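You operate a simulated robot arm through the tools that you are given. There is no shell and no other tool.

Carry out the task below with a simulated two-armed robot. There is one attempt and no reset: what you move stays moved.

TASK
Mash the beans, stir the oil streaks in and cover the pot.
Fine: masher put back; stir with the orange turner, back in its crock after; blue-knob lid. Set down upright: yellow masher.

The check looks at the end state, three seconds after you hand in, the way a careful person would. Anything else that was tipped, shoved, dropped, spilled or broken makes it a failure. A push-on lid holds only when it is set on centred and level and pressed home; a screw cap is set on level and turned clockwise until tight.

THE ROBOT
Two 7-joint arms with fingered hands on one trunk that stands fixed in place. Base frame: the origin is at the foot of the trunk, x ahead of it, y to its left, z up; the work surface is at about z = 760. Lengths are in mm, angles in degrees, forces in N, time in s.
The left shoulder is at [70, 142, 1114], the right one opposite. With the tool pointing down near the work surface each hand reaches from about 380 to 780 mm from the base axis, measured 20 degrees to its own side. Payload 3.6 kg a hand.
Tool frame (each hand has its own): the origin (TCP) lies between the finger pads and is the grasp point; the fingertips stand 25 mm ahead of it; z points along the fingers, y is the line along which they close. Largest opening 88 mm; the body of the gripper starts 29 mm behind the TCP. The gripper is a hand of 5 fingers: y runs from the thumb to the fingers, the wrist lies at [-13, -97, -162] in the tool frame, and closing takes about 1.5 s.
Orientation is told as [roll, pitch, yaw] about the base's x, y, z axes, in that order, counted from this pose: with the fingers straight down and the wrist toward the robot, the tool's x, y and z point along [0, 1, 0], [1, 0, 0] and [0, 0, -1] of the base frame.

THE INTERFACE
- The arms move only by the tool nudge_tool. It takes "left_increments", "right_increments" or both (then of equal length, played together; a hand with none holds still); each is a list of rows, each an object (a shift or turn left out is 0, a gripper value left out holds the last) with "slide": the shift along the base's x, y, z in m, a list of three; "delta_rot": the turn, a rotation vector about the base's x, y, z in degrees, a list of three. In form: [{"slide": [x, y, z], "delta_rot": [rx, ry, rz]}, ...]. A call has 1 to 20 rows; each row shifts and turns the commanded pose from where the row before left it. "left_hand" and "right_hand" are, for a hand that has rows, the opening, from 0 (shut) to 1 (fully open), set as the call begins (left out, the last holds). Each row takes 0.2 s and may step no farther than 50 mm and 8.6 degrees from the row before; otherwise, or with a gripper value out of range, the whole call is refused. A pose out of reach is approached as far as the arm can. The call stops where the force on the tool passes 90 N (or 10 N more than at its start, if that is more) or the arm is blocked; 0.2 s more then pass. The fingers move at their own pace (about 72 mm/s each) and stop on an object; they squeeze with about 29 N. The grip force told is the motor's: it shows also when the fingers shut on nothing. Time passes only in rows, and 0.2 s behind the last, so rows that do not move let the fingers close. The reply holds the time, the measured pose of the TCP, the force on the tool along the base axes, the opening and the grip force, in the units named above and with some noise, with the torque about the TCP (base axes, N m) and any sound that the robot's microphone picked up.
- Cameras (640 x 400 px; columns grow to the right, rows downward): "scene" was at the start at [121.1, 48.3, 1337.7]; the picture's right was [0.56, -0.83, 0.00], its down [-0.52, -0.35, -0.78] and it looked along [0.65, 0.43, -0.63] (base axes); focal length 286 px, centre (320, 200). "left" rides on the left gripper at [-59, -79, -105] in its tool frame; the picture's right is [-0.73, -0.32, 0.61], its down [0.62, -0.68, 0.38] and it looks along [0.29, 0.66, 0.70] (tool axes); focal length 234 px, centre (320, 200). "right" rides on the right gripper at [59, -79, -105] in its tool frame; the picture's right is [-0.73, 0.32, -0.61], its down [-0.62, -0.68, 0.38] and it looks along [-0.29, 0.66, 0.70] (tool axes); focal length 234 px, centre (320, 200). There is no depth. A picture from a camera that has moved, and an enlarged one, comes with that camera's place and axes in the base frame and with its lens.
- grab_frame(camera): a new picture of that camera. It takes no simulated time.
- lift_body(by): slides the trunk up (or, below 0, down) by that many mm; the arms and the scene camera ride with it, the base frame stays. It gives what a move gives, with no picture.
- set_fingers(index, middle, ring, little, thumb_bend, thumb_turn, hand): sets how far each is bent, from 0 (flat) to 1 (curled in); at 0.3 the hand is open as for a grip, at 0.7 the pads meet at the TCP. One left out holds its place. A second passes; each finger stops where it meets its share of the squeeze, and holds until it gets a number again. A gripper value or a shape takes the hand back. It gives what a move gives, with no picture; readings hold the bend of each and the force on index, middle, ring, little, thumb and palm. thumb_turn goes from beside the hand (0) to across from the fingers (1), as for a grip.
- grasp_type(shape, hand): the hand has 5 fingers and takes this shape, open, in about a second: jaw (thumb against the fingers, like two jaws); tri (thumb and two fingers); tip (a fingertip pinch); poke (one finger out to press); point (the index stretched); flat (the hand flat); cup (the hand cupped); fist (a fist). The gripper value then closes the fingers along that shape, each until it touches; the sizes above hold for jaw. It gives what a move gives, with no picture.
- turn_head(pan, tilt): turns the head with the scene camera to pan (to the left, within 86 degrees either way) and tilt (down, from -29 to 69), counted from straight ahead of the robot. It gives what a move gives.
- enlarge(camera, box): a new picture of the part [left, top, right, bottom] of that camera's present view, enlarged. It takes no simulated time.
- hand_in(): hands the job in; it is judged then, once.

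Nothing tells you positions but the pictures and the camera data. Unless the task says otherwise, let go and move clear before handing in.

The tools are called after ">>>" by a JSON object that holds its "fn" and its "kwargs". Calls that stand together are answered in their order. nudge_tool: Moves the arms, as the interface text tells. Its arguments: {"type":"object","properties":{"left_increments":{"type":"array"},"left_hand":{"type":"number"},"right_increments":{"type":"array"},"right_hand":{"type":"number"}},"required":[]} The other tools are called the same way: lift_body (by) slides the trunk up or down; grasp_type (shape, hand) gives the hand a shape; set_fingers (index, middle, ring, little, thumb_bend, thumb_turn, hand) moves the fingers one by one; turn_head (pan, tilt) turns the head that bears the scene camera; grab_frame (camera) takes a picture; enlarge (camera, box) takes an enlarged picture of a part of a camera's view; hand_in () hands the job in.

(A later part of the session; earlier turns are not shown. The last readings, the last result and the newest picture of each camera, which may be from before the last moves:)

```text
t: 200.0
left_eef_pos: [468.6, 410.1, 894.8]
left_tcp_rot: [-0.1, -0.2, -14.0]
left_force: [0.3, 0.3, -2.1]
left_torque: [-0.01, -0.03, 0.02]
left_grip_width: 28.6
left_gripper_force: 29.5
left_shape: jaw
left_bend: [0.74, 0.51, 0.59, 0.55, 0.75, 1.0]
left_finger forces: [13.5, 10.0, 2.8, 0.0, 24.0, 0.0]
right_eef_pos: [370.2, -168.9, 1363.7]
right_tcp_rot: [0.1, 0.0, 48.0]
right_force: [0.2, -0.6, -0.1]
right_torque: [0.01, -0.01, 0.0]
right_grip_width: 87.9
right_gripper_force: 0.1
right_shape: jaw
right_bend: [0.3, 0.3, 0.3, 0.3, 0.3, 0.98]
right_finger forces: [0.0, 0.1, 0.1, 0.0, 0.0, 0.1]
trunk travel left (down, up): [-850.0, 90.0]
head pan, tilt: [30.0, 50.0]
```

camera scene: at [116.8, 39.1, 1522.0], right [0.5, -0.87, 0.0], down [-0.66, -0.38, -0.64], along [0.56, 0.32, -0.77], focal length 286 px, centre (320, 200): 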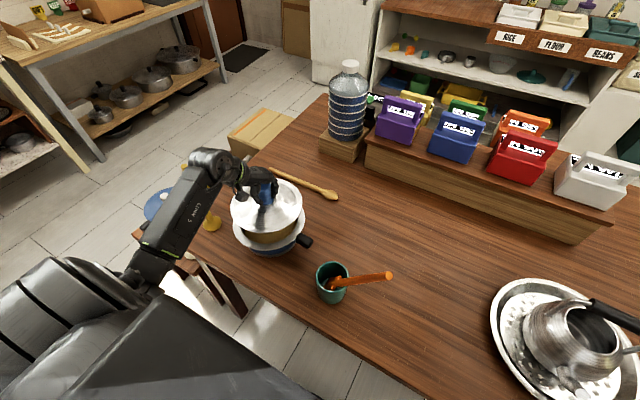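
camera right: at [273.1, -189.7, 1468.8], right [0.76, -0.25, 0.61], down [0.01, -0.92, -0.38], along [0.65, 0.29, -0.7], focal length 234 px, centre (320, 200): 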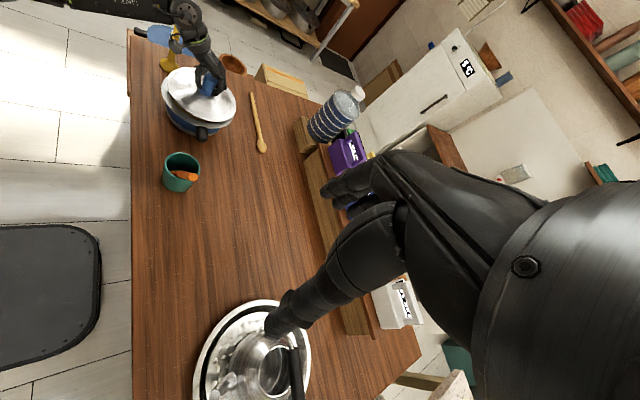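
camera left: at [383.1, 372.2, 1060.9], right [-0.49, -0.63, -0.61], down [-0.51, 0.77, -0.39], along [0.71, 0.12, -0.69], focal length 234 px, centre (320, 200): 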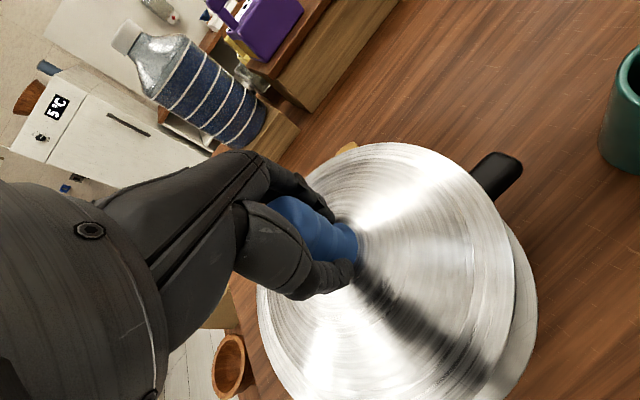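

>>> {"fn": "nudge_tool", "kwargs": {"left_increments": [{"slide": [0, 0, -0.002]}, {"slide": [0, 0, -0.002]}, {}]}}

>>> {"fn": "enlarge", "kwargs": {"camera": "scene", "box": [228, 185, 318, 255]}}

>>> {"fn": "enlarge", "kwargs": {"camera": "right", "box": [155, 60, 235, 140]}}

```text
t: 200.8
left_eef_pos: [468.5, 411.1, 889.7]
left_tcp_rot: [-0.2, -0.2, -14.1]
left_force: [0.0, 1.1, 0.0]
left_torque: [-0.01, -0.03, -0.04]
left_grip_width: 28.5
left_gripper_force: 29.0
left_shape: jaw
left_bend: [0.74, 0.51, 0.59, 0.55, 0.75, 1.0]
left_finger forces: [13.5, 9.9, 2.5, 0.0, 24.0, 0.0]
right_eef_pos: [369.5, -169.3, 1363.5]
right_tcp_rot: [0.0, 0.0, 48.0]
right_force: [0.3, -0.5, 0.4]
right_torque: [0.0, -0.01, 0.03]
right_grip_width: 87.6
right_gripper_force: 0.1
right_shape: jaw
right_bend: [0.3, 0.3, 0.3, 0.3, 0.3, 0.98]
right_finger forces: [0.0, 0.0, 0.1, 0.0, 0.0, 0.1]
trunk travel left (down, up): [-850.0, 90.0]
head pan, tilt: [30.0, 50.0]
```

```text
5.71 times, centred on (273, 220) of scene
camera zoom: at [116.6, 39.2, 1522.1], right [0.5, -0.87, 0.0], down [-0.66, -0.38, -0.64], along [0.56, 0.32, -0.77], focal length 1634 px, centre (589, 86)
```

zoom: 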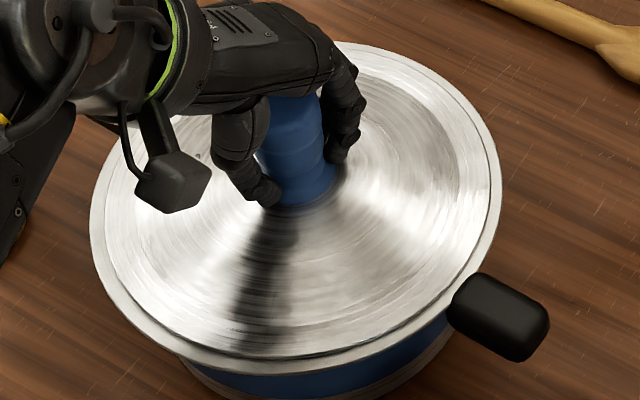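

```text
5.00 times, centred on (195, 100) of right
camera zoom: at [273.2, -189.6, 1468.8], right [0.76, -0.25, 0.61], down [0.01, -0.92, -0.38], along [0.66, 0.29, -0.7], focal length 1171 px, centre (945, 700)
```

zoom: 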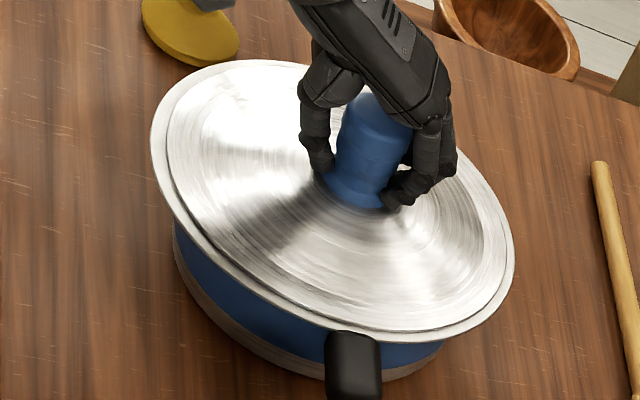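

The lid is nearly on the rim with even margins all round, about 1 mm off at most. I'll trim that and lower until it seats.

>>> {"fn": "nudge_tool", "kwargs": {"left_increments": [{"slide": [-0.001, 0, -0.001]}, {"slide": [0, 0, -0.002]}, {"slide": [0, 0, -0.001]}, {}]}}

>>> {"fn": "enlarge", "kwargs": {"camera": "scene", "box": [228, 185, 318, 255]}}

>>> {"fn": "enlarge", "kwargs": {"camera": "right", "box": [155, 60, 235, 140]}}

```text
t: 201.8
left_eef_pos: [468.7, 409.4, 889.1]
left_tcp_rot: [-0.1, -0.4, -14.1]
left_force: [5.0, 3.2, 19.6]
left_torque: [0.08, -0.28, 0.01]
left_grip_width: 29.4
left_gripper_force: 29.1
left_shape: jaw
left_bend: [0.74, 0.51, 0.59, 0.55, 0.75, 1.0]
left_finger forces: [15.8, 13.1, 4.8, 0.0, 25.1, 0.0]
right_eef_pos: [368.3, -170.9, 1363.5]
right_tcp_rot: [0.1, -0.1, 48.0]
right_force: [-0.1, 0.3, 0.2]
right_torque: [-0.01, -0.01, 0.02]
right_grip_width: 87.7
right_gripper_force: 0.1
right_shape: jaw
right_bend: [0.3, 0.3, 0.3, 0.3, 0.3, 0.98]
right_finger forces: [0.0, 0.0, 0.0, 0.0, 0.0, 0.0]
trunk travel left (down, up): [-850.0, 90.0]
head pan, tilt: [30.0, 50.0]
```

```text
5.71 times, centred on (273, 220) of scene
camera zoom: at [114.8, 37.7, 1522.5], right [0.5, -0.87, 0.0], down [-0.66, -0.38, -0.64], along [0.56, 0.32, -0.77], focal length 1634 px, centre (589, 86)
```

zoom: 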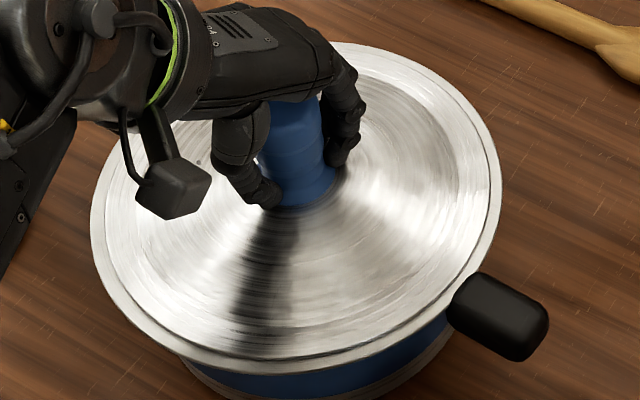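

```text
5.00 times, centred on (195, 100) of right
camera zoom: at [271.5, -191.1, 1469.1], right [0.75, -0.25, 0.61], down [0.01, -0.92, -0.38], along [0.66, 0.29, -0.69], focal length 1171 px, centre (945, 700)
```

zoom: 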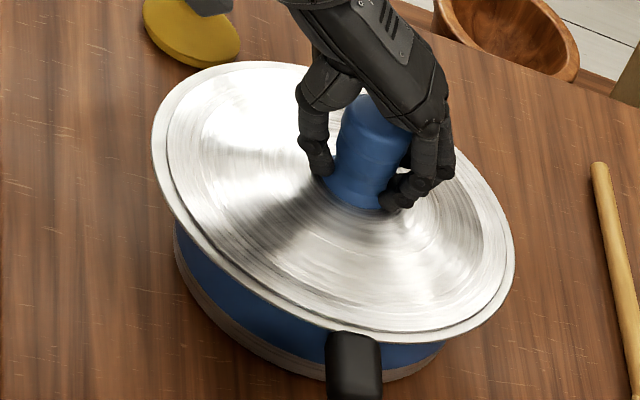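

The lid is seated on the rim, centred, with about 20 N of contact. I'll ease off, let go, and check that it lies level.

>>> {"fn": "nudge_tool", "kwargs": {"left_increments": [{"slide": [0, 0, 0.001]}, {"slide": [0, 0, 0.001]}, {}]}}

>>> {"fn": "nudge_tool", "kwargs": {"left_increments": [{}, {}, {}, {}, {}, {}], "left_hand": 1}}

>>> {"fn": "enlarge", "kwargs": {"camera": "scene", "box": [228, 185, 318, 255]}}

>>> {"fn": "enlarge", "kwargs": {"camera": "right", "box": [155, 60, 235, 140]}}

```text
t: 202.6
left_eef_pos: [468.3, 409.3, 888.2]
left_tcp_rot: [-0.1, -0.3, -14.0]
left_force: [6.1, 4.9, 13.5]
left_torque: [0.07, -0.27, 0.0]
left_grip_width: 29.6
left_gripper_force: 29.5
left_shape: jaw
left_bend: [0.74, 0.5, 0.59, 0.55, 0.76, 1.0]
left_finger forces: [14.4, 12.4, 5.0, 0.1, 24.3, 0.0]
right_eef_pos: [368.9, -170.3, 1363.9]
right_tcp_rot: [0.0, 0.0, 48.1]
right_force: [-0.9, 0.7, -0.4]
right_torque: [-0.01, -0.02, 0.0]
right_grip_width: 87.4
right_gripper_force: 0.2
right_shape: jaw
right_bend: [0.3, 0.3, 0.3, 0.3, 0.3, 0.98]
right_finger forces: [0.0, 0.1, 0.0, 0.0, 0.1, 0.0]
trunk travel left (down, up): [-850.0, 90.0]
head pan, tilt: [30.0, 50.0]
```

```text
t: 204.0
left_eef_pos: [467.7, 409.3, 888.0]
left_tcp_rot: [-0.1, -0.2, -14.0]
left_force: [-0.1, 0.7, 0.3]
left_torque: [0.01, -0.03, 0.0]
left_grip_width: 87.5
left_gripper_force: 0.1
left_shape: jaw
left_bend: [0.3, 0.3, 0.3, 0.3, 0.3, 0.98]
left_finger forces: [0.0, 0.1, 0.1, 0.0, 0.0, 0.0]
right_eef_pos: [369.3, -169.6, 1363.9]
right_tcp_rot: [0.1, 0.1, 48.0]
right_force: [0.8, -0.4, -0.8]
right_torque: [-0.01, 0.01, 0.03]
right_grip_width: 87.6
right_gripper_force: 0.0
right_shape: jaw
right_bend: [0.3, 0.3, 0.3, 0.3, 0.3, 0.98]
right_finger forces: [0.0, 0.0, 0.1, 0.0, 0.0, 0.0]
trunk travel left (down, up): [-850.0, 90.0]
head pan, tilt: [30.0, 50.0]
```

```text
5.71 times, centred on (273, 220) of scene
camera zoom: at [116.3, 39.0, 1522.1], right [0.5, -0.87, 0.0], down [-0.66, -0.38, -0.64], along [0.56, 0.32, -0.77], focal length 1634 px, centre (589, 86)
```

zoom: 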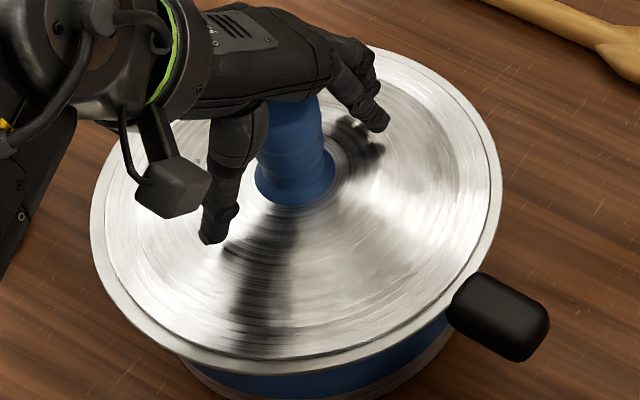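

```text
5.00 times, centred on (195, 100) of right
camera zoom: at [273.0, -189.8, 1468.8], right [0.76, -0.25, 0.61], down [0.01, -0.92, -0.38], along [0.66, 0.29, -0.7], focal length 1171 px, centre (945, 700)
```

zoom: 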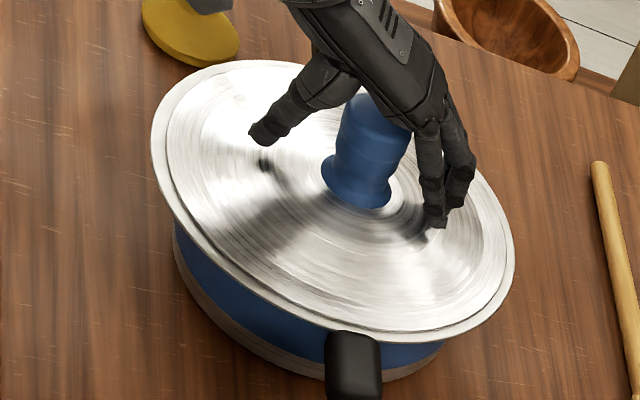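

The lid lies on the rim. I'll raise the hand clear to get an unobstructed view.

>>> {"fn": "nudge_tool", "kwargs": {"left_increments": [{"slide": [0, 0, 0.012]}, {"slide": [0, 0, 0.018]}, {"slide": [0, 0, 0.02]}, {"slide": [0, 0, 0.02]}, {"slide": [0, 0, 0.02]}, {}]}}

>>> {"fn": "enlarge", "kwargs": {"camera": "scene", "box": [220, 175, 325, 260]}}

>>> {"fn": "enlarge", "kwargs": {"camera": "right", "box": [155, 60, 235, 140]}}

>>> {"fn": "grab_frame", "kwargs": {"camera": "left"}}

```text
t: 205.4
left_eef_pos: [468.9, 410.0, 979.7]
left_tcp_rot: [-0.1, -0.2, -14.0]
left_force: [0.7, 0.0, 0.7]
left_torque: [0.0, -0.02, 0.0]
left_grip_width: 87.5
left_gripper_force: 0.1
left_shape: jaw
left_bend: [0.3, 0.3, 0.3, 0.3, 0.3, 0.98]
left_finger forces: [0.0, 0.1, 0.0, 0.1, 0.0, 0.1]
right_eef_pos: [369.5, -169.2, 1363.3]
right_tcp_rot: [0.1, 0.1, 48.0]
right_force: [-0.3, 0.6, -0.2]
right_torque: [0.01, 0.02, -0.02]
right_grip_width: 87.9
right_gripper_force: 0.0
right_shape: jaw
right_bend: [0.3, 0.3, 0.3, 0.3, 0.3, 0.98]
right_finger forces: [0.0, 0.0, 0.0, 0.1, 0.1, 0.1]
trunk travel left (down, up): [-850.0, 90.0]
head pan, tilt: [30.0, 50.0]
```

```text
4.71 times, centred on (272, 218) of scene
camera zoom: at [116.6, 39.1, 1522.1], right [0.5, -0.87, 0.0], down [-0.66, -0.38, -0.64], along [0.56, 0.32, -0.77], focal length 1346 px, centre (544, 118)
```

zoom: 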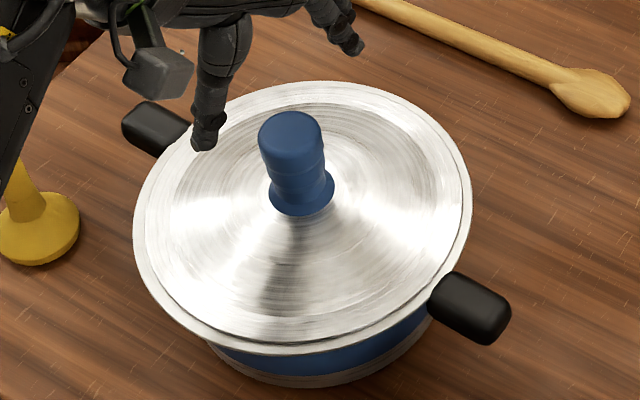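

```text
5.00 times, centred on (195, 100) of right
camera zoom: at [273.2, -189.7, 1468.7], right [0.76, -0.25, 0.61], down [0.01, -0.92, -0.38], along [0.66, 0.29, -0.7], focal length 1171 px, centre (945, 700)
```

zoom: 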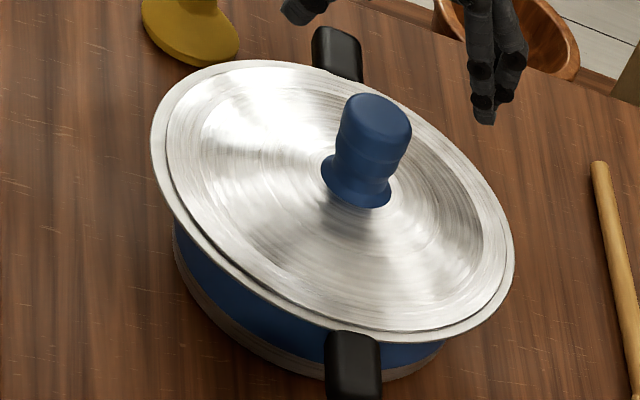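

```text
taken
camera left: at [378.5, 372.6, 1083.3], right [-0.49, -0.63, -0.61], down [-0.51, 0.77, -0.39], along [0.71, 0.12, -0.69], focal length 234 px, centre (320, 200)
```

left: 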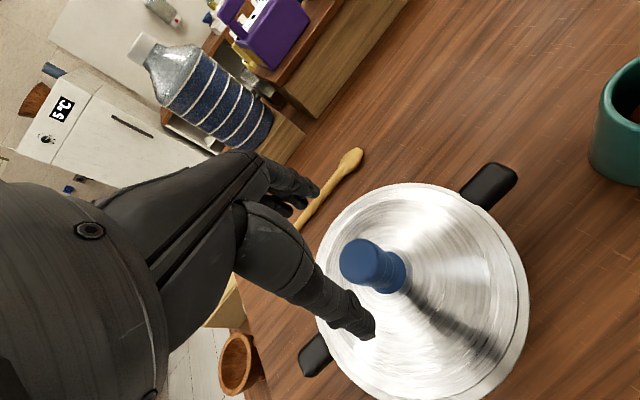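

>>> {"fn": "enlarge", "kwargs": {"camera": "scene", "box": [240, 180, 330, 220]}}

>>> {"fn": "enlarge", "kwargs": {"camera": "scene", "box": [235, 205, 325, 260]}}

>>> {"fn": "enlarge", "kwargs": {"camera": "right", "box": [155, 65, 200, 110]}}

>>> {"fn": "enlarge", "kwargs": {"camera": "right", "box": [195, 90, 240, 135]}}

```text
7.11 times, centred on (285, 200) of scene
camera zoom: at [116.6, 39.1, 1522.1], right [0.5, -0.87, 0.0], down [-0.66, -0.38, -0.64], along [0.56, 0.32, -0.77], focal length 2033 px, centre (569, 200)
```

zoom: 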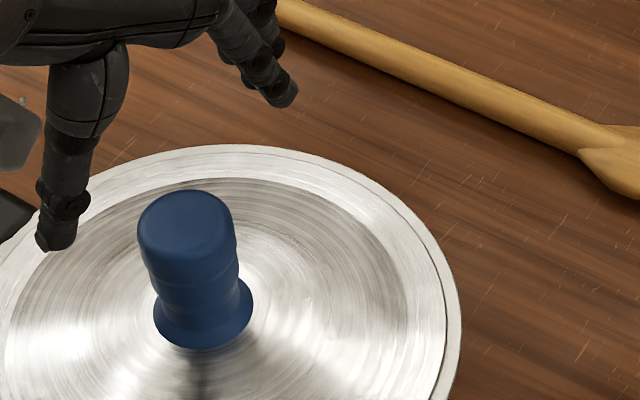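

```text
7.11 times, centred on (280, 232) of scene
camera zoom: at [116.6, 39.1, 1522.1], right [0.5, -0.87, 0.0], down [-0.66, -0.38, -0.64], along [0.56, 0.32, -0.77], focal length 2033 px, centre (604, -31)
```

zoom: 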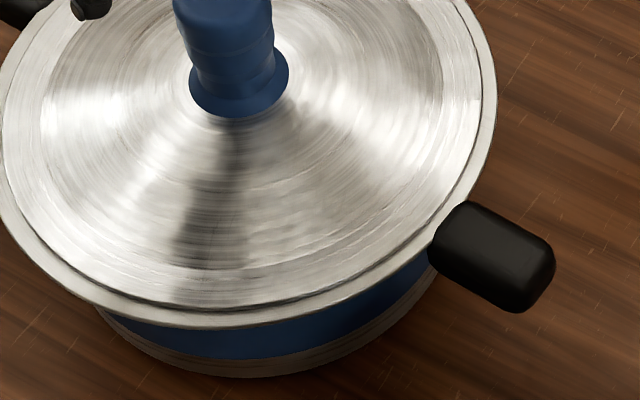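

```text
8.89 times, centred on (178, 88) of right
camera zoom: at [273.2, -189.7, 1468.7], right [0.76, -0.25, 0.61], down [0.01, -0.92, -0.38], along [0.66, 0.29, -0.7], focal length 2082 px, centre (1587, 1200)
```

zoom: 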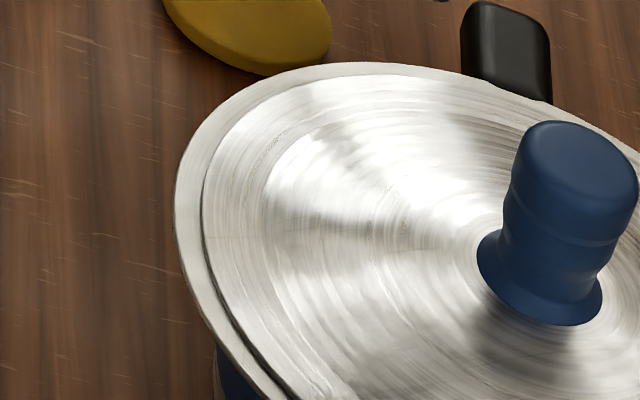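

```text
8.89 times, centred on (218, 112) of right
camera zoom: at [273.2, -189.7, 1468.7], right [0.76, -0.25, 0.61], down [0.01, -0.92, -0.38], along [0.66, 0.29, -0.7], focal length 2082 px, centre (1231, 978)
```

zoom: 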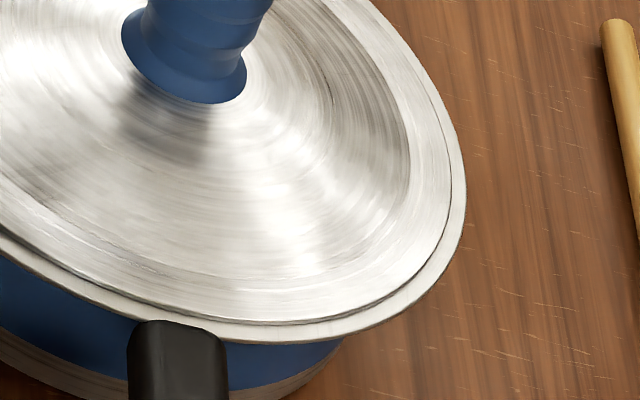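

The margins are even to about 1 mm, so the lid is centred. Now I'll press it home; I'll make a fist with the left hand, well above the knob, and look at its shape.

>>> {"fn": "nudge_tool", "kwargs": {"left_increments": [{"slide": [0, 0, 0.02]}, {"slide": [0, 0, 0.02]}, {}]}}

>>> {"fn": "grasp_type", "kwargs": {"hand": "left", "shape": "fist"}}

>>> {"fn": "enlarge", "kwargs": {"camera": "scene", "box": [200, 120, 330, 260]}}

>>> {"fn": "grab_frame", "kwargs": {"camera": "left"}}

>>> {"fn": "enlarge", "kwargs": {"camera": "right", "box": [140, 0, 260, 130]}}

```text
t: 206.2
left_eef_pos: [469.7, 411.4, 1019.7]
left_tcp_rot: [-0.2, -0.3, -14.0]
left_force: [0.3, 0.6, 0.4]
left_torque: [0.01, -0.01, 0.02]
left_grip_width: 87.8
left_gripper_force: 0.1
left_shape: jaw
left_bend: [0.3, 0.3, 0.3, 0.3, 0.3, 0.98]
left_finger forces: [0.1, 0.1, 0.0, 0.0, 0.1, 0.0]
right_eef_pos: [370.2, -167.7, 1363.5]
right_tcp_rot: [0.0, 0.0, 48.0]
right_force: [-0.6, -0.6, 0.5]
right_torque: [-0.01, 0.06, -0.03]
right_grip_width: 87.6
right_gripper_force: 0.0
right_shape: jaw
right_bend: [0.3, 0.3, 0.3, 0.3, 0.3, 0.98]
right_finger forces: [0.0, 0.0, 0.0, 0.0, 0.1, 0.0]
trunk travel left (down, up): [-850.0, 90.0]
head pan, tilt: [30.0, 50.0]
```

```text
t: 207.1
left_eef_pos: [468.6, 410.9, 1020.0]
left_tcp_rot: [-0.2, -0.1, -14.1]
left_force: [-0.8, 0.2, 0.6]
left_torque: [0.0, 0.02, -0.02]
left_grip_width: 0.0
left_gripper_force: 0.1
left_shape: fist
left_bend: [1.0, 1.0, 1.0, 1.0, 0.86, 0.85]
left_finger forces: [0.0, 0.0, 0.0, 0.0, 0.0, 0.0]
right_eef_pos: [371.3, -169.9, 1363.2]
right_tcp_rot: [0.0, 0.0, 48.0]
right_force: [-0.4, 0.7, -0.7]
right_torque: [0.03, 0.01, -0.01]
right_grip_width: 87.9
right_gripper_force: 0.0
right_shape: jaw
right_bend: [0.3, 0.3, 0.3, 0.3, 0.3, 0.98]
right_finger forces: [0.0, 0.0, 0.0, 0.1, 0.0, 0.0]
trunk travel left (down, up): [-850.0, 90.0]
head pan, tilt: [30.0, 50.0]
```

```text
2.86 times, centred on (265, 190) of scene
camera zoom: at [116.6, 39.1, 1522.1], right [0.5, -0.87, 0.0], down [-0.66, -0.38, -0.64], along [0.56, 0.32, -0.77], focal length 817 px, centre (477, 229)
```

zoom: 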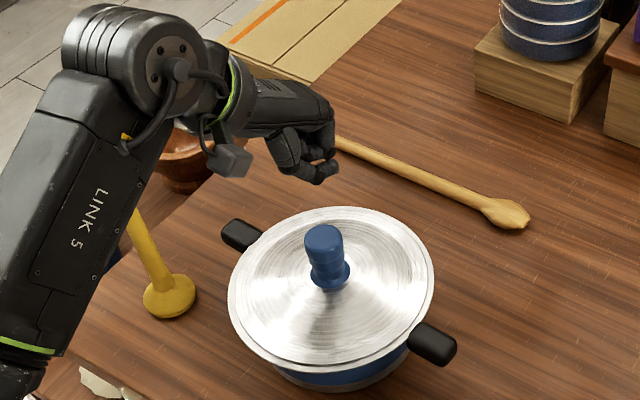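

```text
taken
camera left: at [378.7, 373.0, 1123.3], right [-0.49, -0.63, -0.61], down [-0.51, 0.77, -0.39], along [0.71, 0.12, -0.69], focal length 234 px, centre (320, 200)
```

left: 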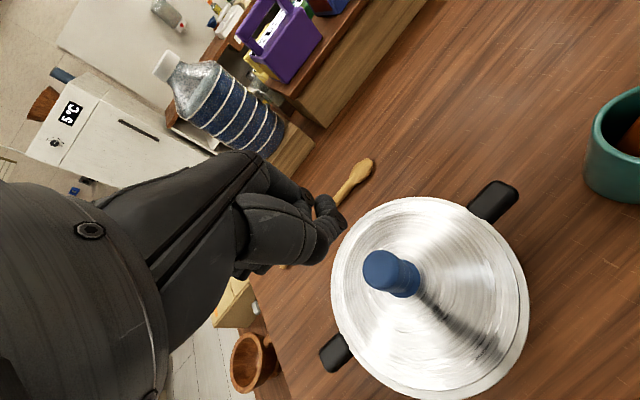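

```text
3.08 times, centred on (200, 65) of right
camera zoom: at [273.2, -189.7, 1468.7], right [0.76, -0.25, 0.61], down [0.01, -0.92, -0.38], along [0.66, 0.29, -0.7], focal length 720 px, centre (689, 615)
```

zoom: 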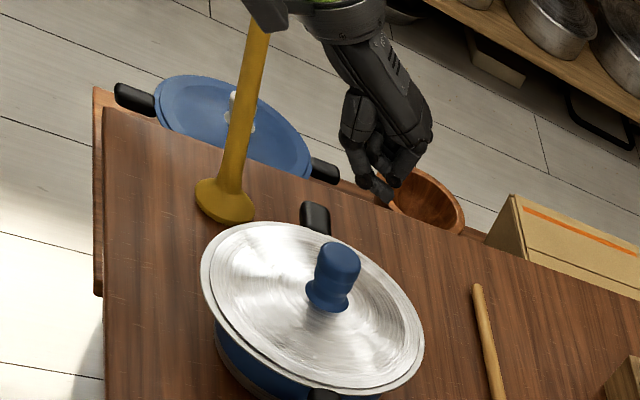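

The fist is uneven underneath, so pressing through a grip on the knob is better. I'll go back to the open jaw shape, take the knob again and push straight down, listening for it to seat.

>>> {"fn": "grasp_type", "kwargs": {"hand": "left", "shape": "jaw"}}

>>> {"fn": "nudge_tool", "kwargs": {"left_increments": [{"slide": [0, 0, -0.025]}, {"slide": [0, 0, -0.025]}, {"slide": [0, 0, -0.025]}, {"slide": [0, 0, -0.025]}, {"slide": [0, 0, -0.02]}, {"slide": [0, 0, -0.01]}, {}], "left_hand": 1}}

>>> {"fn": "enlarge", "kwargs": {"camera": "scene", "box": [220, 160, 325, 260]}}

>>> {"fn": "grab_frame", "kwargs": {"camera": "left"}}

```text
t: 208.0
left_eef_pos: [468.3, 411.0, 1019.2]
left_tcp_rot: [-0.2, -0.2, -14.0]
left_force: [0.2, 0.2, 0.1]
left_torque: [0.02, -0.02, 0.02]
left_grip_width: 87.8
left_gripper_force: 0.0
left_shape: jaw
left_bend: [0.3, 0.3, 0.3, 0.3, 0.3, 0.97]
left_finger forces: [0.1, 0.0, 0.0, 0.1, 0.0, 0.1]
right_eef_pos: [369.7, -169.1, 1362.5]
right_tcp_rot: [0.0, 0.0, 48.1]
right_force: [-0.1, -0.5, 0.2]
right_torque: [0.01, 0.02, -0.01]
right_grip_width: 87.8
right_gripper_force: 0.1
right_shape: jaw
right_bend: [0.3, 0.3, 0.3, 0.3, 0.3, 0.98]
right_finger forces: [0.1, 0.0, 0.1, 0.0, 0.1, 0.0]
trunk travel left (down, up): [-850.0, 90.0]
head pan, tilt: [30.0, 50.0]
```

```text
t: 209.6
left_eef_pos: [467.4, 409.8, 889.0]
left_tcp_rot: [-0.1, -0.2, -14.0]
left_force: [-0.1, 0.4, 0.4]
left_torque: [0.02, 0.01, 0.0]
left_grip_width: 87.7
left_gripper_force: 0.0
left_shape: jaw
left_bend: [0.3, 0.3, 0.3, 0.3, 0.3, 0.97]
left_finger forces: [0.0, 0.0, 0.1, 0.0, 0.0, 0.1]
right_eef_pos: [370.0, -169.5, 1363.2]
right_tcp_rot: [0.0, 0.0, 47.9]
right_force: [0.2, 0.5, -0.5]
right_torque: [0.05, -0.02, -0.01]
right_grip_width: 87.5
right_gripper_force: 0.0
right_shape: jaw
right_bend: [0.3, 0.3, 0.3, 0.3, 0.3, 0.98]
right_finger forces: [0.1, 0.1, 0.0, 0.1, 0.0, 0.0]
trunk travel left (down, up): [-850.0, 90.0]
head pan, tilt: [30.0, 50.0]
```

```text
4.00 times, centred on (272, 210) of scene
camera zoom: at [116.5, 39.0, 1522.1], right [0.5, -0.87, 0.0], down [-0.66, -0.38, -0.64], along [0.56, 0.32, -0.77], focal length 1144 px, centre (510, 160)
```

zoom: 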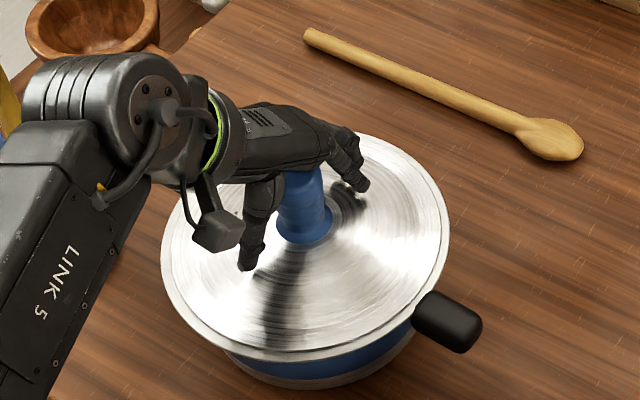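

```text
taken
camera left: at [378.3, 372.2, 992.3], right [-0.49, -0.63, -0.61], down [-0.51, 0.77, -0.39], along [0.71, 0.12, -0.69], focal length 234 px, centre (320, 200)
```

left: 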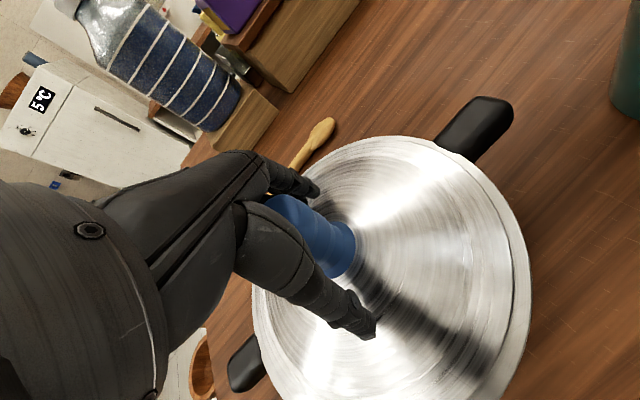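

The knob is between the open fingers just under the palm. I'll press down with the palm on the knob in small steps.

>>> {"fn": "nudge_tool", "kwargs": {"left_increments": [{"slide": [0, 0, -0.003]}, {"slide": [0, 0, -0.003]}, {"slide": [0, 0, -0.002]}, {}]}}

>>> {"fn": "nudge_tool", "kwargs": {"left_increments": [{"slide": [0, 0, -0.002]}, {"slide": [0, 0, -0.001]}, {}]}}

```text
t: 210.6
left_eef_pos: [468.7, 409.7, 882.6]
left_tcp_rot: [0.0, -0.3, -14.0]
left_force: [-0.7, 0.7, 7.9]
left_torque: [-0.03, -0.42, 0.04]
left_grip_width: 87.7
left_gripper_force: 0.1
left_shape: jaw
left_bend: [0.3, 0.3, 0.3, 0.3, 0.3, 0.97]
left_finger forces: [0.5, 7.0, 0.0, 0.0, 0.1, 0.0]
right_eef_pos: [367.9, -169.4, 1363.3]
right_tcp_rot: [0.0, -0.1, 47.9]
right_force: [0.2, -0.4, -0.3]
right_torque: [0.02, 0.04, 0.01]
right_grip_width: 87.8
right_gripper_force: 0.0
right_shape: jaw
right_bend: [0.3, 0.3, 0.3, 0.3, 0.3, 0.98]
right_finger forces: [0.0, 0.0, 0.0, 0.0, 0.1, 0.0]
trunk travel left (down, up): [-850.0, 90.0]
head pan, tilt: [30.0, 50.0]
```

```text
t: 211.4
left_eef_pos: [467.2, 408.4, 879.9]
left_tcp_rot: [0.2, -0.4, -14.0]
left_force: [1.1, 1.2, 19.3]
left_torque: [-0.13, -0.65, 0.05]
left_grip_width: 88.0
left_gripper_force: 0.0
left_shape: jaw
left_bend: [0.29, 0.3, 0.3, 0.3, 0.3, 0.98]
left_finger forces: [4.0, 10.5, 0.0, 0.0, 3.5, 0.1]
right_eef_pos: [366.3, -170.1, 1362.9]
right_tcp_rot: [0.0, -0.1, 47.9]
right_force: [0.1, -0.2, -0.9]
right_torque: [0.01, 0.0, 0.02]
right_grip_width: 87.9
right_gripper_force: 0.1
right_shape: jaw
right_bend: [0.3, 0.3, 0.3, 0.3, 0.3, 0.98]
right_finger forces: [0.0, 0.0, 0.0, 0.0, 0.0, 0.0]
trunk travel left (down, up): [-850.0, 90.0]
head pan, tilt: [30.0, 50.0]
```

The fingertips reach the lid before the palm does. I'll rise a few mm, close on the knob and push through that instead.

>>> {"fn": "nudge_tool", "kwargs": {"left_increments": [{"slide": [0, 0, 0.003]}, {"slide": [0, 0, 0.004]}, {}]}}

>>> {"fn": "nudge_tool", "kwargs": {"left_increments": [{}, {}, {}, {}, {}, {}, {}, {}], "left_hand": 0}}

>>> {"fn": "enlarge", "kwargs": {"camera": "scene", "box": [228, 185, 318, 255]}}

```text
t: 212.2
left_eef_pos: [466.3, 409.9, 883.8]
left_tcp_rot: [-0.1, -0.1, -14.0]
left_force: [1.0, -0.2, 0.7]
left_torque: [0.03, 0.03, -0.03]
left_grip_width: 87.9
left_gripper_force: 0.1
left_shape: jaw
left_bend: [0.3, 0.3, 0.3, 0.3, 0.3, 0.98]
left_finger forces: [0.0, 0.0, 0.0, 0.0, 0.0, 0.1]
right_eef_pos: [369.8, -168.9, 1363.1]
right_tcp_rot: [0.1, 0.0, 48.0]
right_force: [0.0, -0.8, 1.0]
right_torque: [-0.01, -0.03, 0.0]
right_grip_width: 87.8
right_gripper_force: 0.0
right_shape: jaw
right_bend: [0.3, 0.3, 0.3, 0.3, 0.3, 0.98]
right_finger forces: [0.1, 0.0, 0.0, 0.0, 0.0, 0.1]
trunk travel left (down, up): [-850.0, 90.0]
head pan, tilt: [30.0, 50.0]
```

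```text
t: 214.0
left_eef_pos: [464.9, 409.0, 888.5]
left_tcp_rot: [0.0, -0.5, -14.1]
left_force: [2.0, 7.6, 35.1]
left_torque: [-0.1, -0.5, 0.15]
left_grip_width: 33.6
left_gripper_force: 29.1
left_shape: jaw
left_bend: [0.75, 0.45, 0.51, 0.47, 0.77, 1.0]
left_finger forces: [31.2, 10.8, 3.0, 0.0, 34.3, 0.1]
right_eef_pos: [365.5, -171.7, 1364.7]
right_tcp_rot: [-0.1, -0.2, 48.0]
right_force: [-0.5, 0.4, 0.5]
right_torque: [0.0, 0.01, -0.01]
right_grip_width: 87.7
right_gripper_force: 0.0
right_shape: jaw
right_bend: [0.3, 0.3, 0.3, 0.3, 0.3, 0.98]
right_finger forces: [0.0, 0.0, 0.0, 0.0, 0.0, 0.0]
trunk travel left (down, up): [-850.0, 90.0]
head pan, tilt: [30.0, 50.0]
```

```text
5.71 times, centred on (273, 220) of scene
camera zoom: at [111.6, 36.1, 1522.7], right [0.5, -0.87, 0.0], down [-0.66, -0.38, -0.65], along [0.56, 0.32, -0.76], focal length 1634 px, centre (589, 86)
```

zoom: 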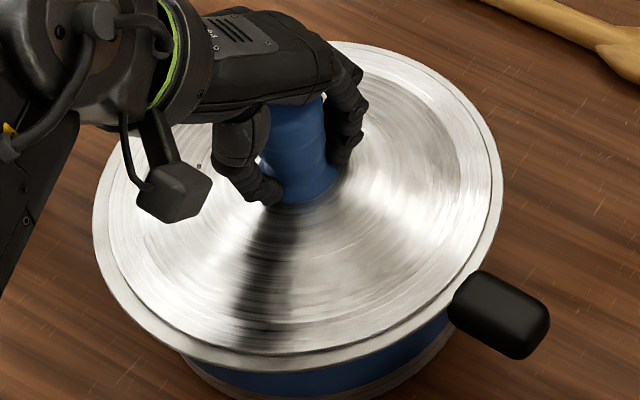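

Closing here already presses the lid with 35 N. I'll push a little more and see if it settles.

>>> {"fn": "nudge_tool", "kwargs": {"left_increments": [{"slide": [0.001, 0, -0.002]}, {"slide": [0.001, 0, -0.002]}, {}]}}

>>> {"fn": "enlarge", "kwargs": {"camera": "scene", "box": [228, 185, 318, 255]}}

>>> {"fn": "enlarge", "kwargs": {"camera": "right", "box": [155, 60, 235, 140]}}

```text
t: 214.8
left_eef_pos: [465.7, 408.1, 888.1]
left_tcp_rot: [0.3, -0.7, -14.0]
left_force: [-0.8, 12.3, 61.6]
left_torque: [-0.02, -0.08, 0.21]
left_grip_width: 34.1
left_gripper_force: 28.3
left_shape: jaw
left_bend: [0.75, 0.45, 0.52, 0.47, 0.78, 1.0]
left_finger forces: [35.2, 11.6, 4.0, 0.1, 53.8, 0.1]
right_eef_pos: [360.1, -172.8, 1366.5]
right_tcp_rot: [0.0, -0.3, 48.1]
right_force: [-0.5, -0.2, 0.5]
right_torque: [0.02, 0.03, 0.0]
right_grip_width: 87.9
right_gripper_force: 0.1
right_shape: jaw
right_bend: [0.3, 0.3, 0.3, 0.3, 0.3, 0.98]
right_finger forces: [0.0, 0.1, 0.1, 0.1, 0.0, 0.0]
trunk travel left (down, up): [-850.0, 90.0]
head pan, tilt: [30.0, 50.0]
```

```text
5.71 times, centred on (273, 220) of scene
camera zoom: at [106.7, 33.9, 1523.4], right [0.5, -0.87, 0.0], down [-0.66, -0.38, -0.65], along [0.56, 0.32, -0.76], focal length 1634 px, centre (589, 86)
```

zoom: 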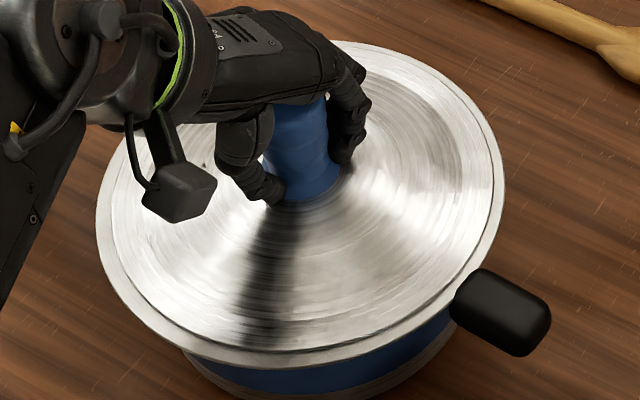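

```text
5.00 times, centred on (195, 100) of right
camera zoom: at [263.8, -194.7, 1470.2], right [0.75, -0.25, 0.61], down [0.01, -0.92, -0.39], along [0.66, 0.3, -0.69], focal length 1171 px, centre (945, 700)
```

zoom: 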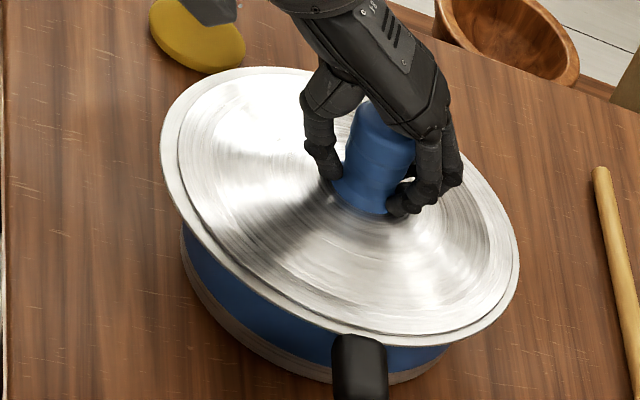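

I pressed with about 62 N and the lid stays level and centred. I'll ease off, open the hand and lift away.

>>> {"fn": "nudge_tool", "kwargs": {"left_increments": [{"slide": [-0.001, 0, 0.002]}, {"slide": [-0.001, 0, 0.003]}, {"slide": [0, 0, 0.002]}, {}]}}

>>> {"fn": "nudge_tool", "kwargs": {"left_increments": [{}, {}, {}, {}, {}, {}], "left_hand": 1}}

>>> {"fn": "nudge_tool", "kwargs": {"left_increments": [{"slide": [0, 0, 0.01]}, {"slide": [0, 0, 0.018]}, {"slide": [0, 0, 0.02]}, {"slide": [0, 0, 0.02]}, {"slide": [0, 0, 0.02]}, {"slide": [0, 0, 0.02]}, {}]}}

>>> {"fn": "enlarge", "kwargs": {"camera": "scene", "box": [220, 175, 325, 260]}}

>>> {"fn": "enlarge", "kwargs": {"camera": "right", "box": [155, 60, 235, 140]}}

```text
t: 215.8
left_eef_pos: [465.3, 408.3, 888.0]
left_tcp_rot: [-0.2, -0.2, -14.0]
left_force: [3.4, 6.2, 23.1]
left_torque: [-0.16, -0.61, 0.17]
left_grip_width: 33.8
left_gripper_force: 29.2
left_shape: jaw
left_bend: [0.75, 0.45, 0.52, 0.47, 0.78, 1.0]
left_finger forces: [28.4, 10.6, 2.7, 0.0, 24.5, 0.0]
right_eef_pos: [367.0, -171.6, 1362.8]
right_tcp_rot: [0.1, -0.1, 47.9]
right_force: [1.1, 0.1, -0.1]
right_torque: [0.0, 0.01, 0.03]
right_grip_width: 87.8
right_gripper_force: 0.1
right_shape: jaw
right_bend: [0.3, 0.3, 0.3, 0.3, 0.3, 0.98]
right_finger forces: [0.1, 0.1, 0.0, 0.0, 0.0, 0.0]
trunk travel left (down, up): [-850.0, 90.0]
head pan, tilt: [30.0, 50.0]
```

```text
t: 217.2
left_eef_pos: [467.6, 410.6, 888.3]
left_tcp_rot: [-0.1, -0.2, -14.0]
left_force: [-0.2, 0.1, 0.9]
left_torque: [0.0, 0.02, 0.0]
left_grip_width: 87.7
left_gripper_force: 0.0
left_shape: jaw
left_bend: [0.3, 0.3, 0.3, 0.3, 0.3, 0.98]
left_finger forces: [0.0, 0.0, 0.0, 0.0, 0.1, 0.1]
right_eef_pos: [368.5, -169.3, 1362.8]
right_tcp_rot: [0.1, 0.0, 48.0]
right_force: [0.3, -1.1, 0.5]
right_torque: [-0.02, -0.02, 0.0]
right_grip_width: 87.7
right_gripper_force: 0.0
right_shape: jaw
right_bend: [0.3, 0.3, 0.3, 0.3, 0.3, 0.98]
right_finger forces: [0.1, 0.0, 0.0, 0.1, 0.1, 0.0]
trunk travel left (down, up): [-850.0, 90.0]
head pan, tilt: [30.0, 50.0]
```

```text
t: 218.8
left_eef_pos: [467.9, 410.5, 996.3]
left_tcp_rot: [-0.1, -0.2, -14.1]
left_force: [-0.1, -0.3, 0.1]
left_torque: [-0.01, 0.02, 0.02]
left_grip_width: 87.9
left_gripper_force: 0.1
left_shape: jaw
left_bend: [0.3, 0.3, 0.3, 0.3, 0.3, 0.98]
left_finger forces: [0.0, 0.1, 0.0, 0.0, 0.0, 0.1]
right_eef_pos: [369.3, -168.6, 1363.8]
right_tcp_rot: [0.0, 0.1, 48.0]
right_force: [0.4, 0.7, -0.1]
right_torque: [0.02, 0.02, 0.03]
right_grip_width: 87.9
right_gripper_force: 0.0
right_shape: jaw
right_bend: [0.3, 0.3, 0.3, 0.3, 0.3, 0.98]
right_finger forces: [0.0, 0.1, 0.0, 0.1, 0.0, 0.1]
trunk travel left (down, up): [-850.0, 90.0]
head pan, tilt: [30.0, 50.0]
```

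```text
4.71 times, centred on (272, 218) of scene
camera zoom: at [116.6, 39.2, 1522.1], right [0.5, -0.87, 0.0], down [-0.66, -0.38, -0.64], along [0.56, 0.32, -0.77], focal length 1346 px, centre (544, 118)
```

zoom: 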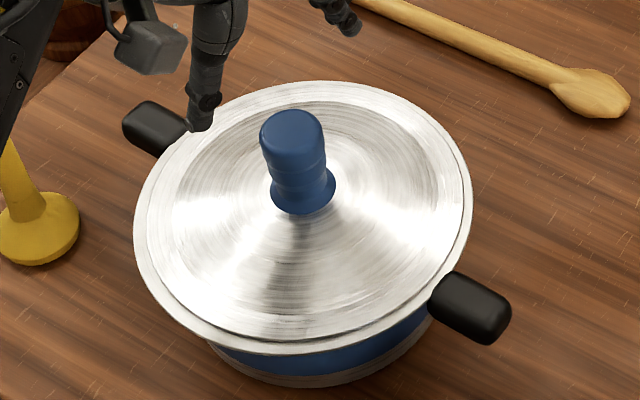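

```text
5.00 times, centred on (195, 100) of right
camera zoom: at [273.3, -189.7, 1468.7], right [0.76, -0.25, 0.61], down [0.01, -0.92, -0.38], along [0.66, 0.29, -0.7], focal length 1171 px, centre (945, 700)
```

zoom: 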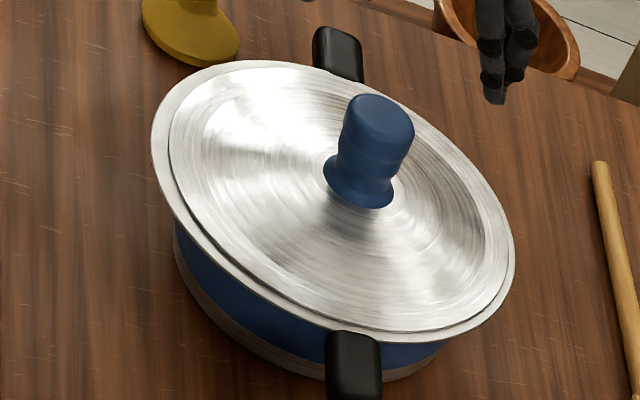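

>>> {"fn": "enlarge", "kwargs": {"camera": "right", "box": [155, 65, 200, 110]}}

>>> {"fn": "enlarge", "kwargs": {"camera": "right", "box": [195, 90, 240, 135]}}

>>> {"fn": "enlarge", "kwargs": {"camera": "scene", "box": [228, 200, 275, 250]}}

>>> {"fn": "enlarge", "kwargs": {"camera": "scene", "box": [268, 185, 315, 235]}}

```text
8.89 times, centred on (178, 88) of right
camera zoom: at [273.3, -189.7, 1468.7], right [0.76, -0.25, 0.61], down [0.01, -0.92, -0.38], along [0.66, 0.29, -0.7], focal length 2082 px, centre (1587, 1200)
```

zoom: 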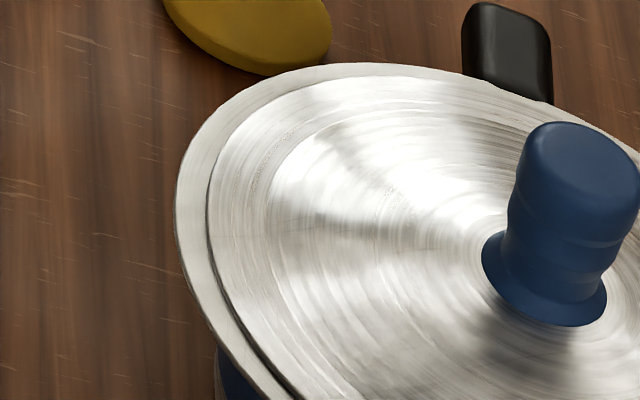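

```text
8.89 times, centred on (218, 112) of right
camera zoom: at [273.3, -189.7, 1468.7], right [0.76, -0.25, 0.61], down [0.01, -0.92, -0.38], along [0.66, 0.29, -0.7], focal length 2082 px, centre (1231, 978)
```

zoom: 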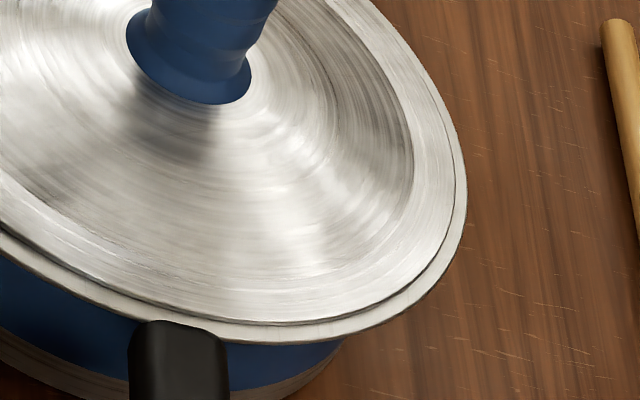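

```text
8.00 times, centred on (252, 225) of scene
camera zoom: at [116.6, 39.2, 1522.1], right [0.5, -0.87, 0.0], down [-0.66, -0.38, -0.64], along [0.56, 0.32, -0.77], focal length 2287 px, centre (868, 0)
```

zoom: 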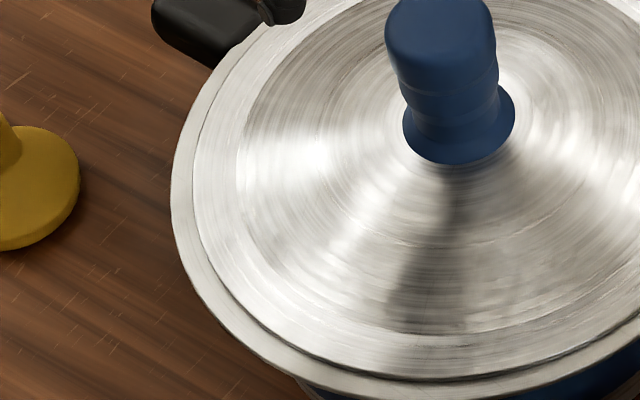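

```text
8.00 times, centred on (292, 210) of scene
camera zoom: at [116.6, 39.2, 1522.1], right [0.5, -0.87, 0.0], down [-0.66, -0.38, -0.64], along [0.56, 0.32, -0.77], focal length 2287 px, centre (548, 120)
```

zoom: 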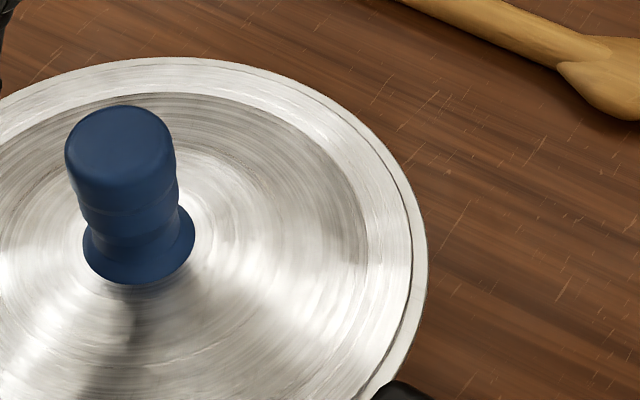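

The lid is seated but about 2 mm off centre after that press. I'll take the knob once more at the proper height, which recentres it, and press straight down again, compensating for the trunk's lean.

>>> {"fn": "nudge_tool", "kwargs": {"left_increments": [{"slide": [0, 0, -0.025]}, {"slide": [0, 0, -0.025]}, {"slide": [0, 0, -0.025]}, {"slide": [0, 0, -0.02]}, {"slide": [0, 0, -0.01]}, {}]}}

>>> {"fn": "nudge_tool", "kwargs": {"left_increments": [{}, {}, {}, {}, {}, {}, {}, {}], "left_hand": 0}}

>>> {"fn": "enlarge", "kwargs": {"camera": "scene", "box": [228, 185, 318, 255]}}

>>> {"fn": "enlarge", "kwargs": {"camera": "right", "box": [155, 60, 235, 140]}}

```text
t: 220.2
left_eef_pos: [469.2, 409.5, 890.2]
left_tcp_rot: [-0.1, -0.2, -14.0]
left_force: [0.1, 0.6, 1.0]
left_torque: [0.03, -0.01, -0.02]
left_grip_width: 87.8
left_gripper_force: 0.0
left_shape: jaw
left_bend: [0.3, 0.3, 0.3, 0.3, 0.3, 0.98]
left_finger forces: [0.0, 0.0, 0.0, 0.1, 0.0, 0.0]
right_eef_pos: [370.4, -168.5, 1363.3]
right_tcp_rot: [0.0, 0.0, 48.0]
right_force: [0.1, 0.9, -0.8]
right_torque: [0.01, 0.02, 0.01]
right_grip_width: 88.0
right_gripper_force: 0.0
right_shape: jaw
right_bend: [0.3, 0.3, 0.3, 0.3, 0.3, 0.98]
right_finger forces: [0.1, 0.0, 0.0, 0.0, 0.0, 0.1]
trunk travel left (down, up): [-850.0, 90.0]
head pan, tilt: [30.0, 50.0]
```

```text
t: 222.0
left_eef_pos: [468.6, 410.1, 890.2]
left_tcp_rot: [-0.1, -0.1, -14.0]
left_force: [0.7, 0.2, -1.1]
left_torque: [0.02, -0.07, -0.01]
left_grip_width: 28.4
left_gripper_force: 29.3
left_shape: jaw
left_bend: [0.74, 0.5, 0.58, 0.55, 0.75, 1.0]
left_finger forces: [12.7, 8.7, 3.2, 0.1, 24.1, 0.1]
right_eef_pos: [369.7, -169.3, 1363.7]
right_tcp_rot: [0.1, 0.0, 48.1]
right_force: [-0.6, 0.6, 0.7]
right_torque: [-0.01, -0.04, -0.04]
right_grip_width: 87.9
right_gripper_force: 0.0
right_shape: jaw
right_bend: [0.3, 0.3, 0.3, 0.3, 0.3, 0.98]
right_finger forces: [0.0, 0.0, 0.0, 0.0, 0.0, 0.0]
trunk travel left (down, up): [-850.0, 90.0]
head pan, tilt: [30.0, 50.0]
```

```text
5.71 times, centred on (273, 220) of scene
camera zoom: at [116.7, 39.2, 1522.1], right [0.5, -0.87, 0.0], down [-0.66, -0.38, -0.64], along [0.56, 0.32, -0.77], focal length 1634 px, centre (589, 86)
```

zoom: 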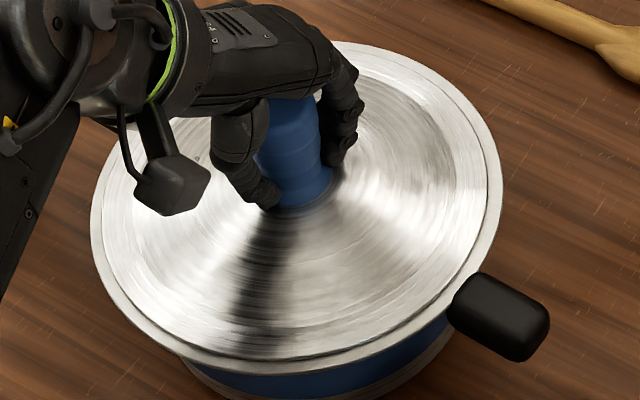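

```text
5.00 times, centred on (195, 100) of right
camera zoom: at [273.3, -189.7, 1468.7], right [0.76, -0.25, 0.61], down [0.01, -0.92, -0.38], along [0.66, 0.29, -0.7], focal length 1171 px, centre (945, 700)
```

zoom: 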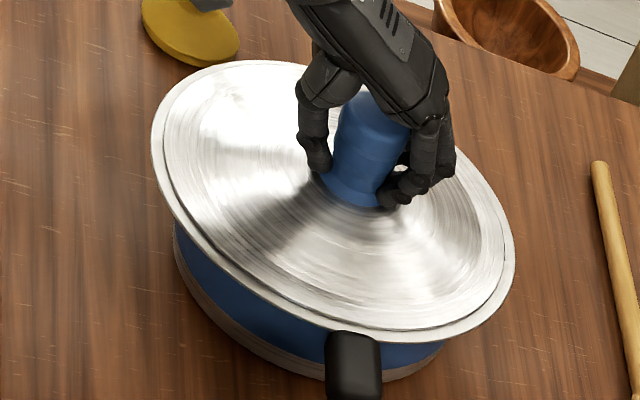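

>>> {"fn": "enlarge", "kwargs": {"camera": "scene", "box": [255, 235, 290, 257]}}

>>> {"fn": "enlarge", "kwargs": {"camera": "left", "box": [440, 200, 540, 330]}}

>>> {"fn": "enlarge", "kwargs": {"camera": "right", "box": [195, 115, 225, 140]}}

```text
16.00 times, centred on (272, 246) of scene
camera zoom: at [116.7, 39.2, 1522.1], right [0.5, -0.87, 0.0], down [-0.66, -0.38, -0.64], along [0.56, 0.32, -0.77], focal length 4574 px, centre (1080, -536)
```

zoom: 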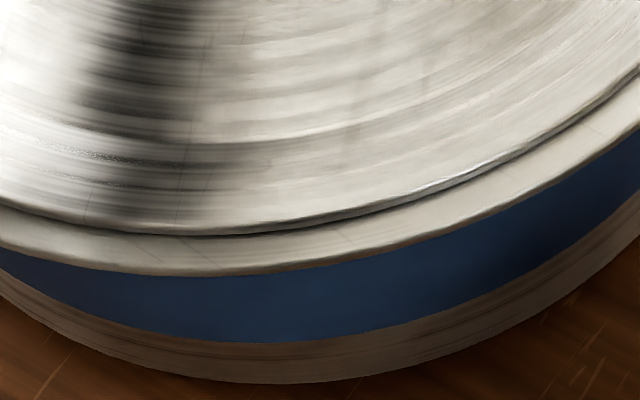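

```text
3.08 times, centred on (490, 265) of left
camera zoom: at [378.3, 371.8, 994.5], right [-0.49, -0.63, -0.61], down [-0.51, 0.77, -0.39], along [0.71, 0.12, -0.69], focal length 720 px, centre (-203, 0)
```

zoom: 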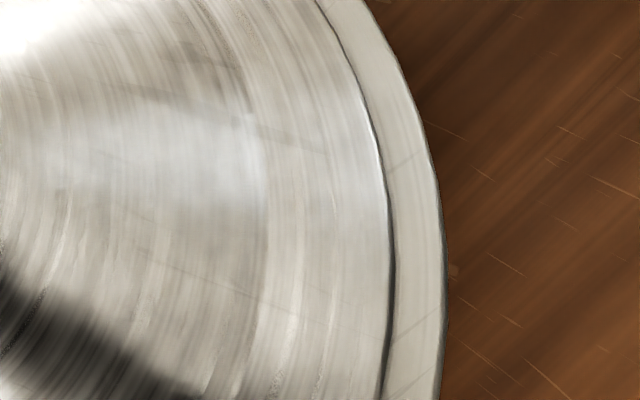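

```text
16.00 times, centred on (210, 128) of right
camera zoom: at [273.3, -189.7, 1468.7], right [0.76, -0.25, 0.61], down [0.01, -0.92, -0.38], along [0.66, 0.29, -0.7], focal length 3747 px, centre (2080, 1360)
```

zoom: 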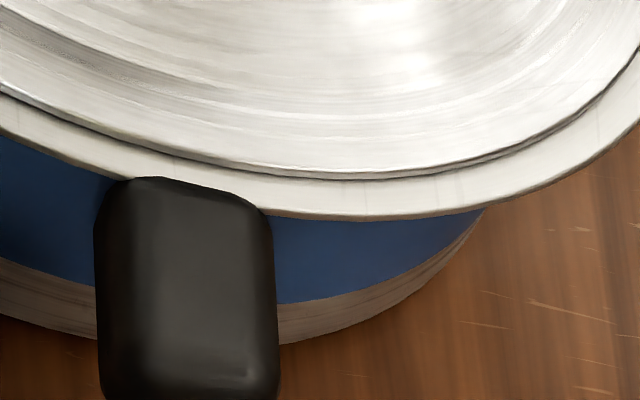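

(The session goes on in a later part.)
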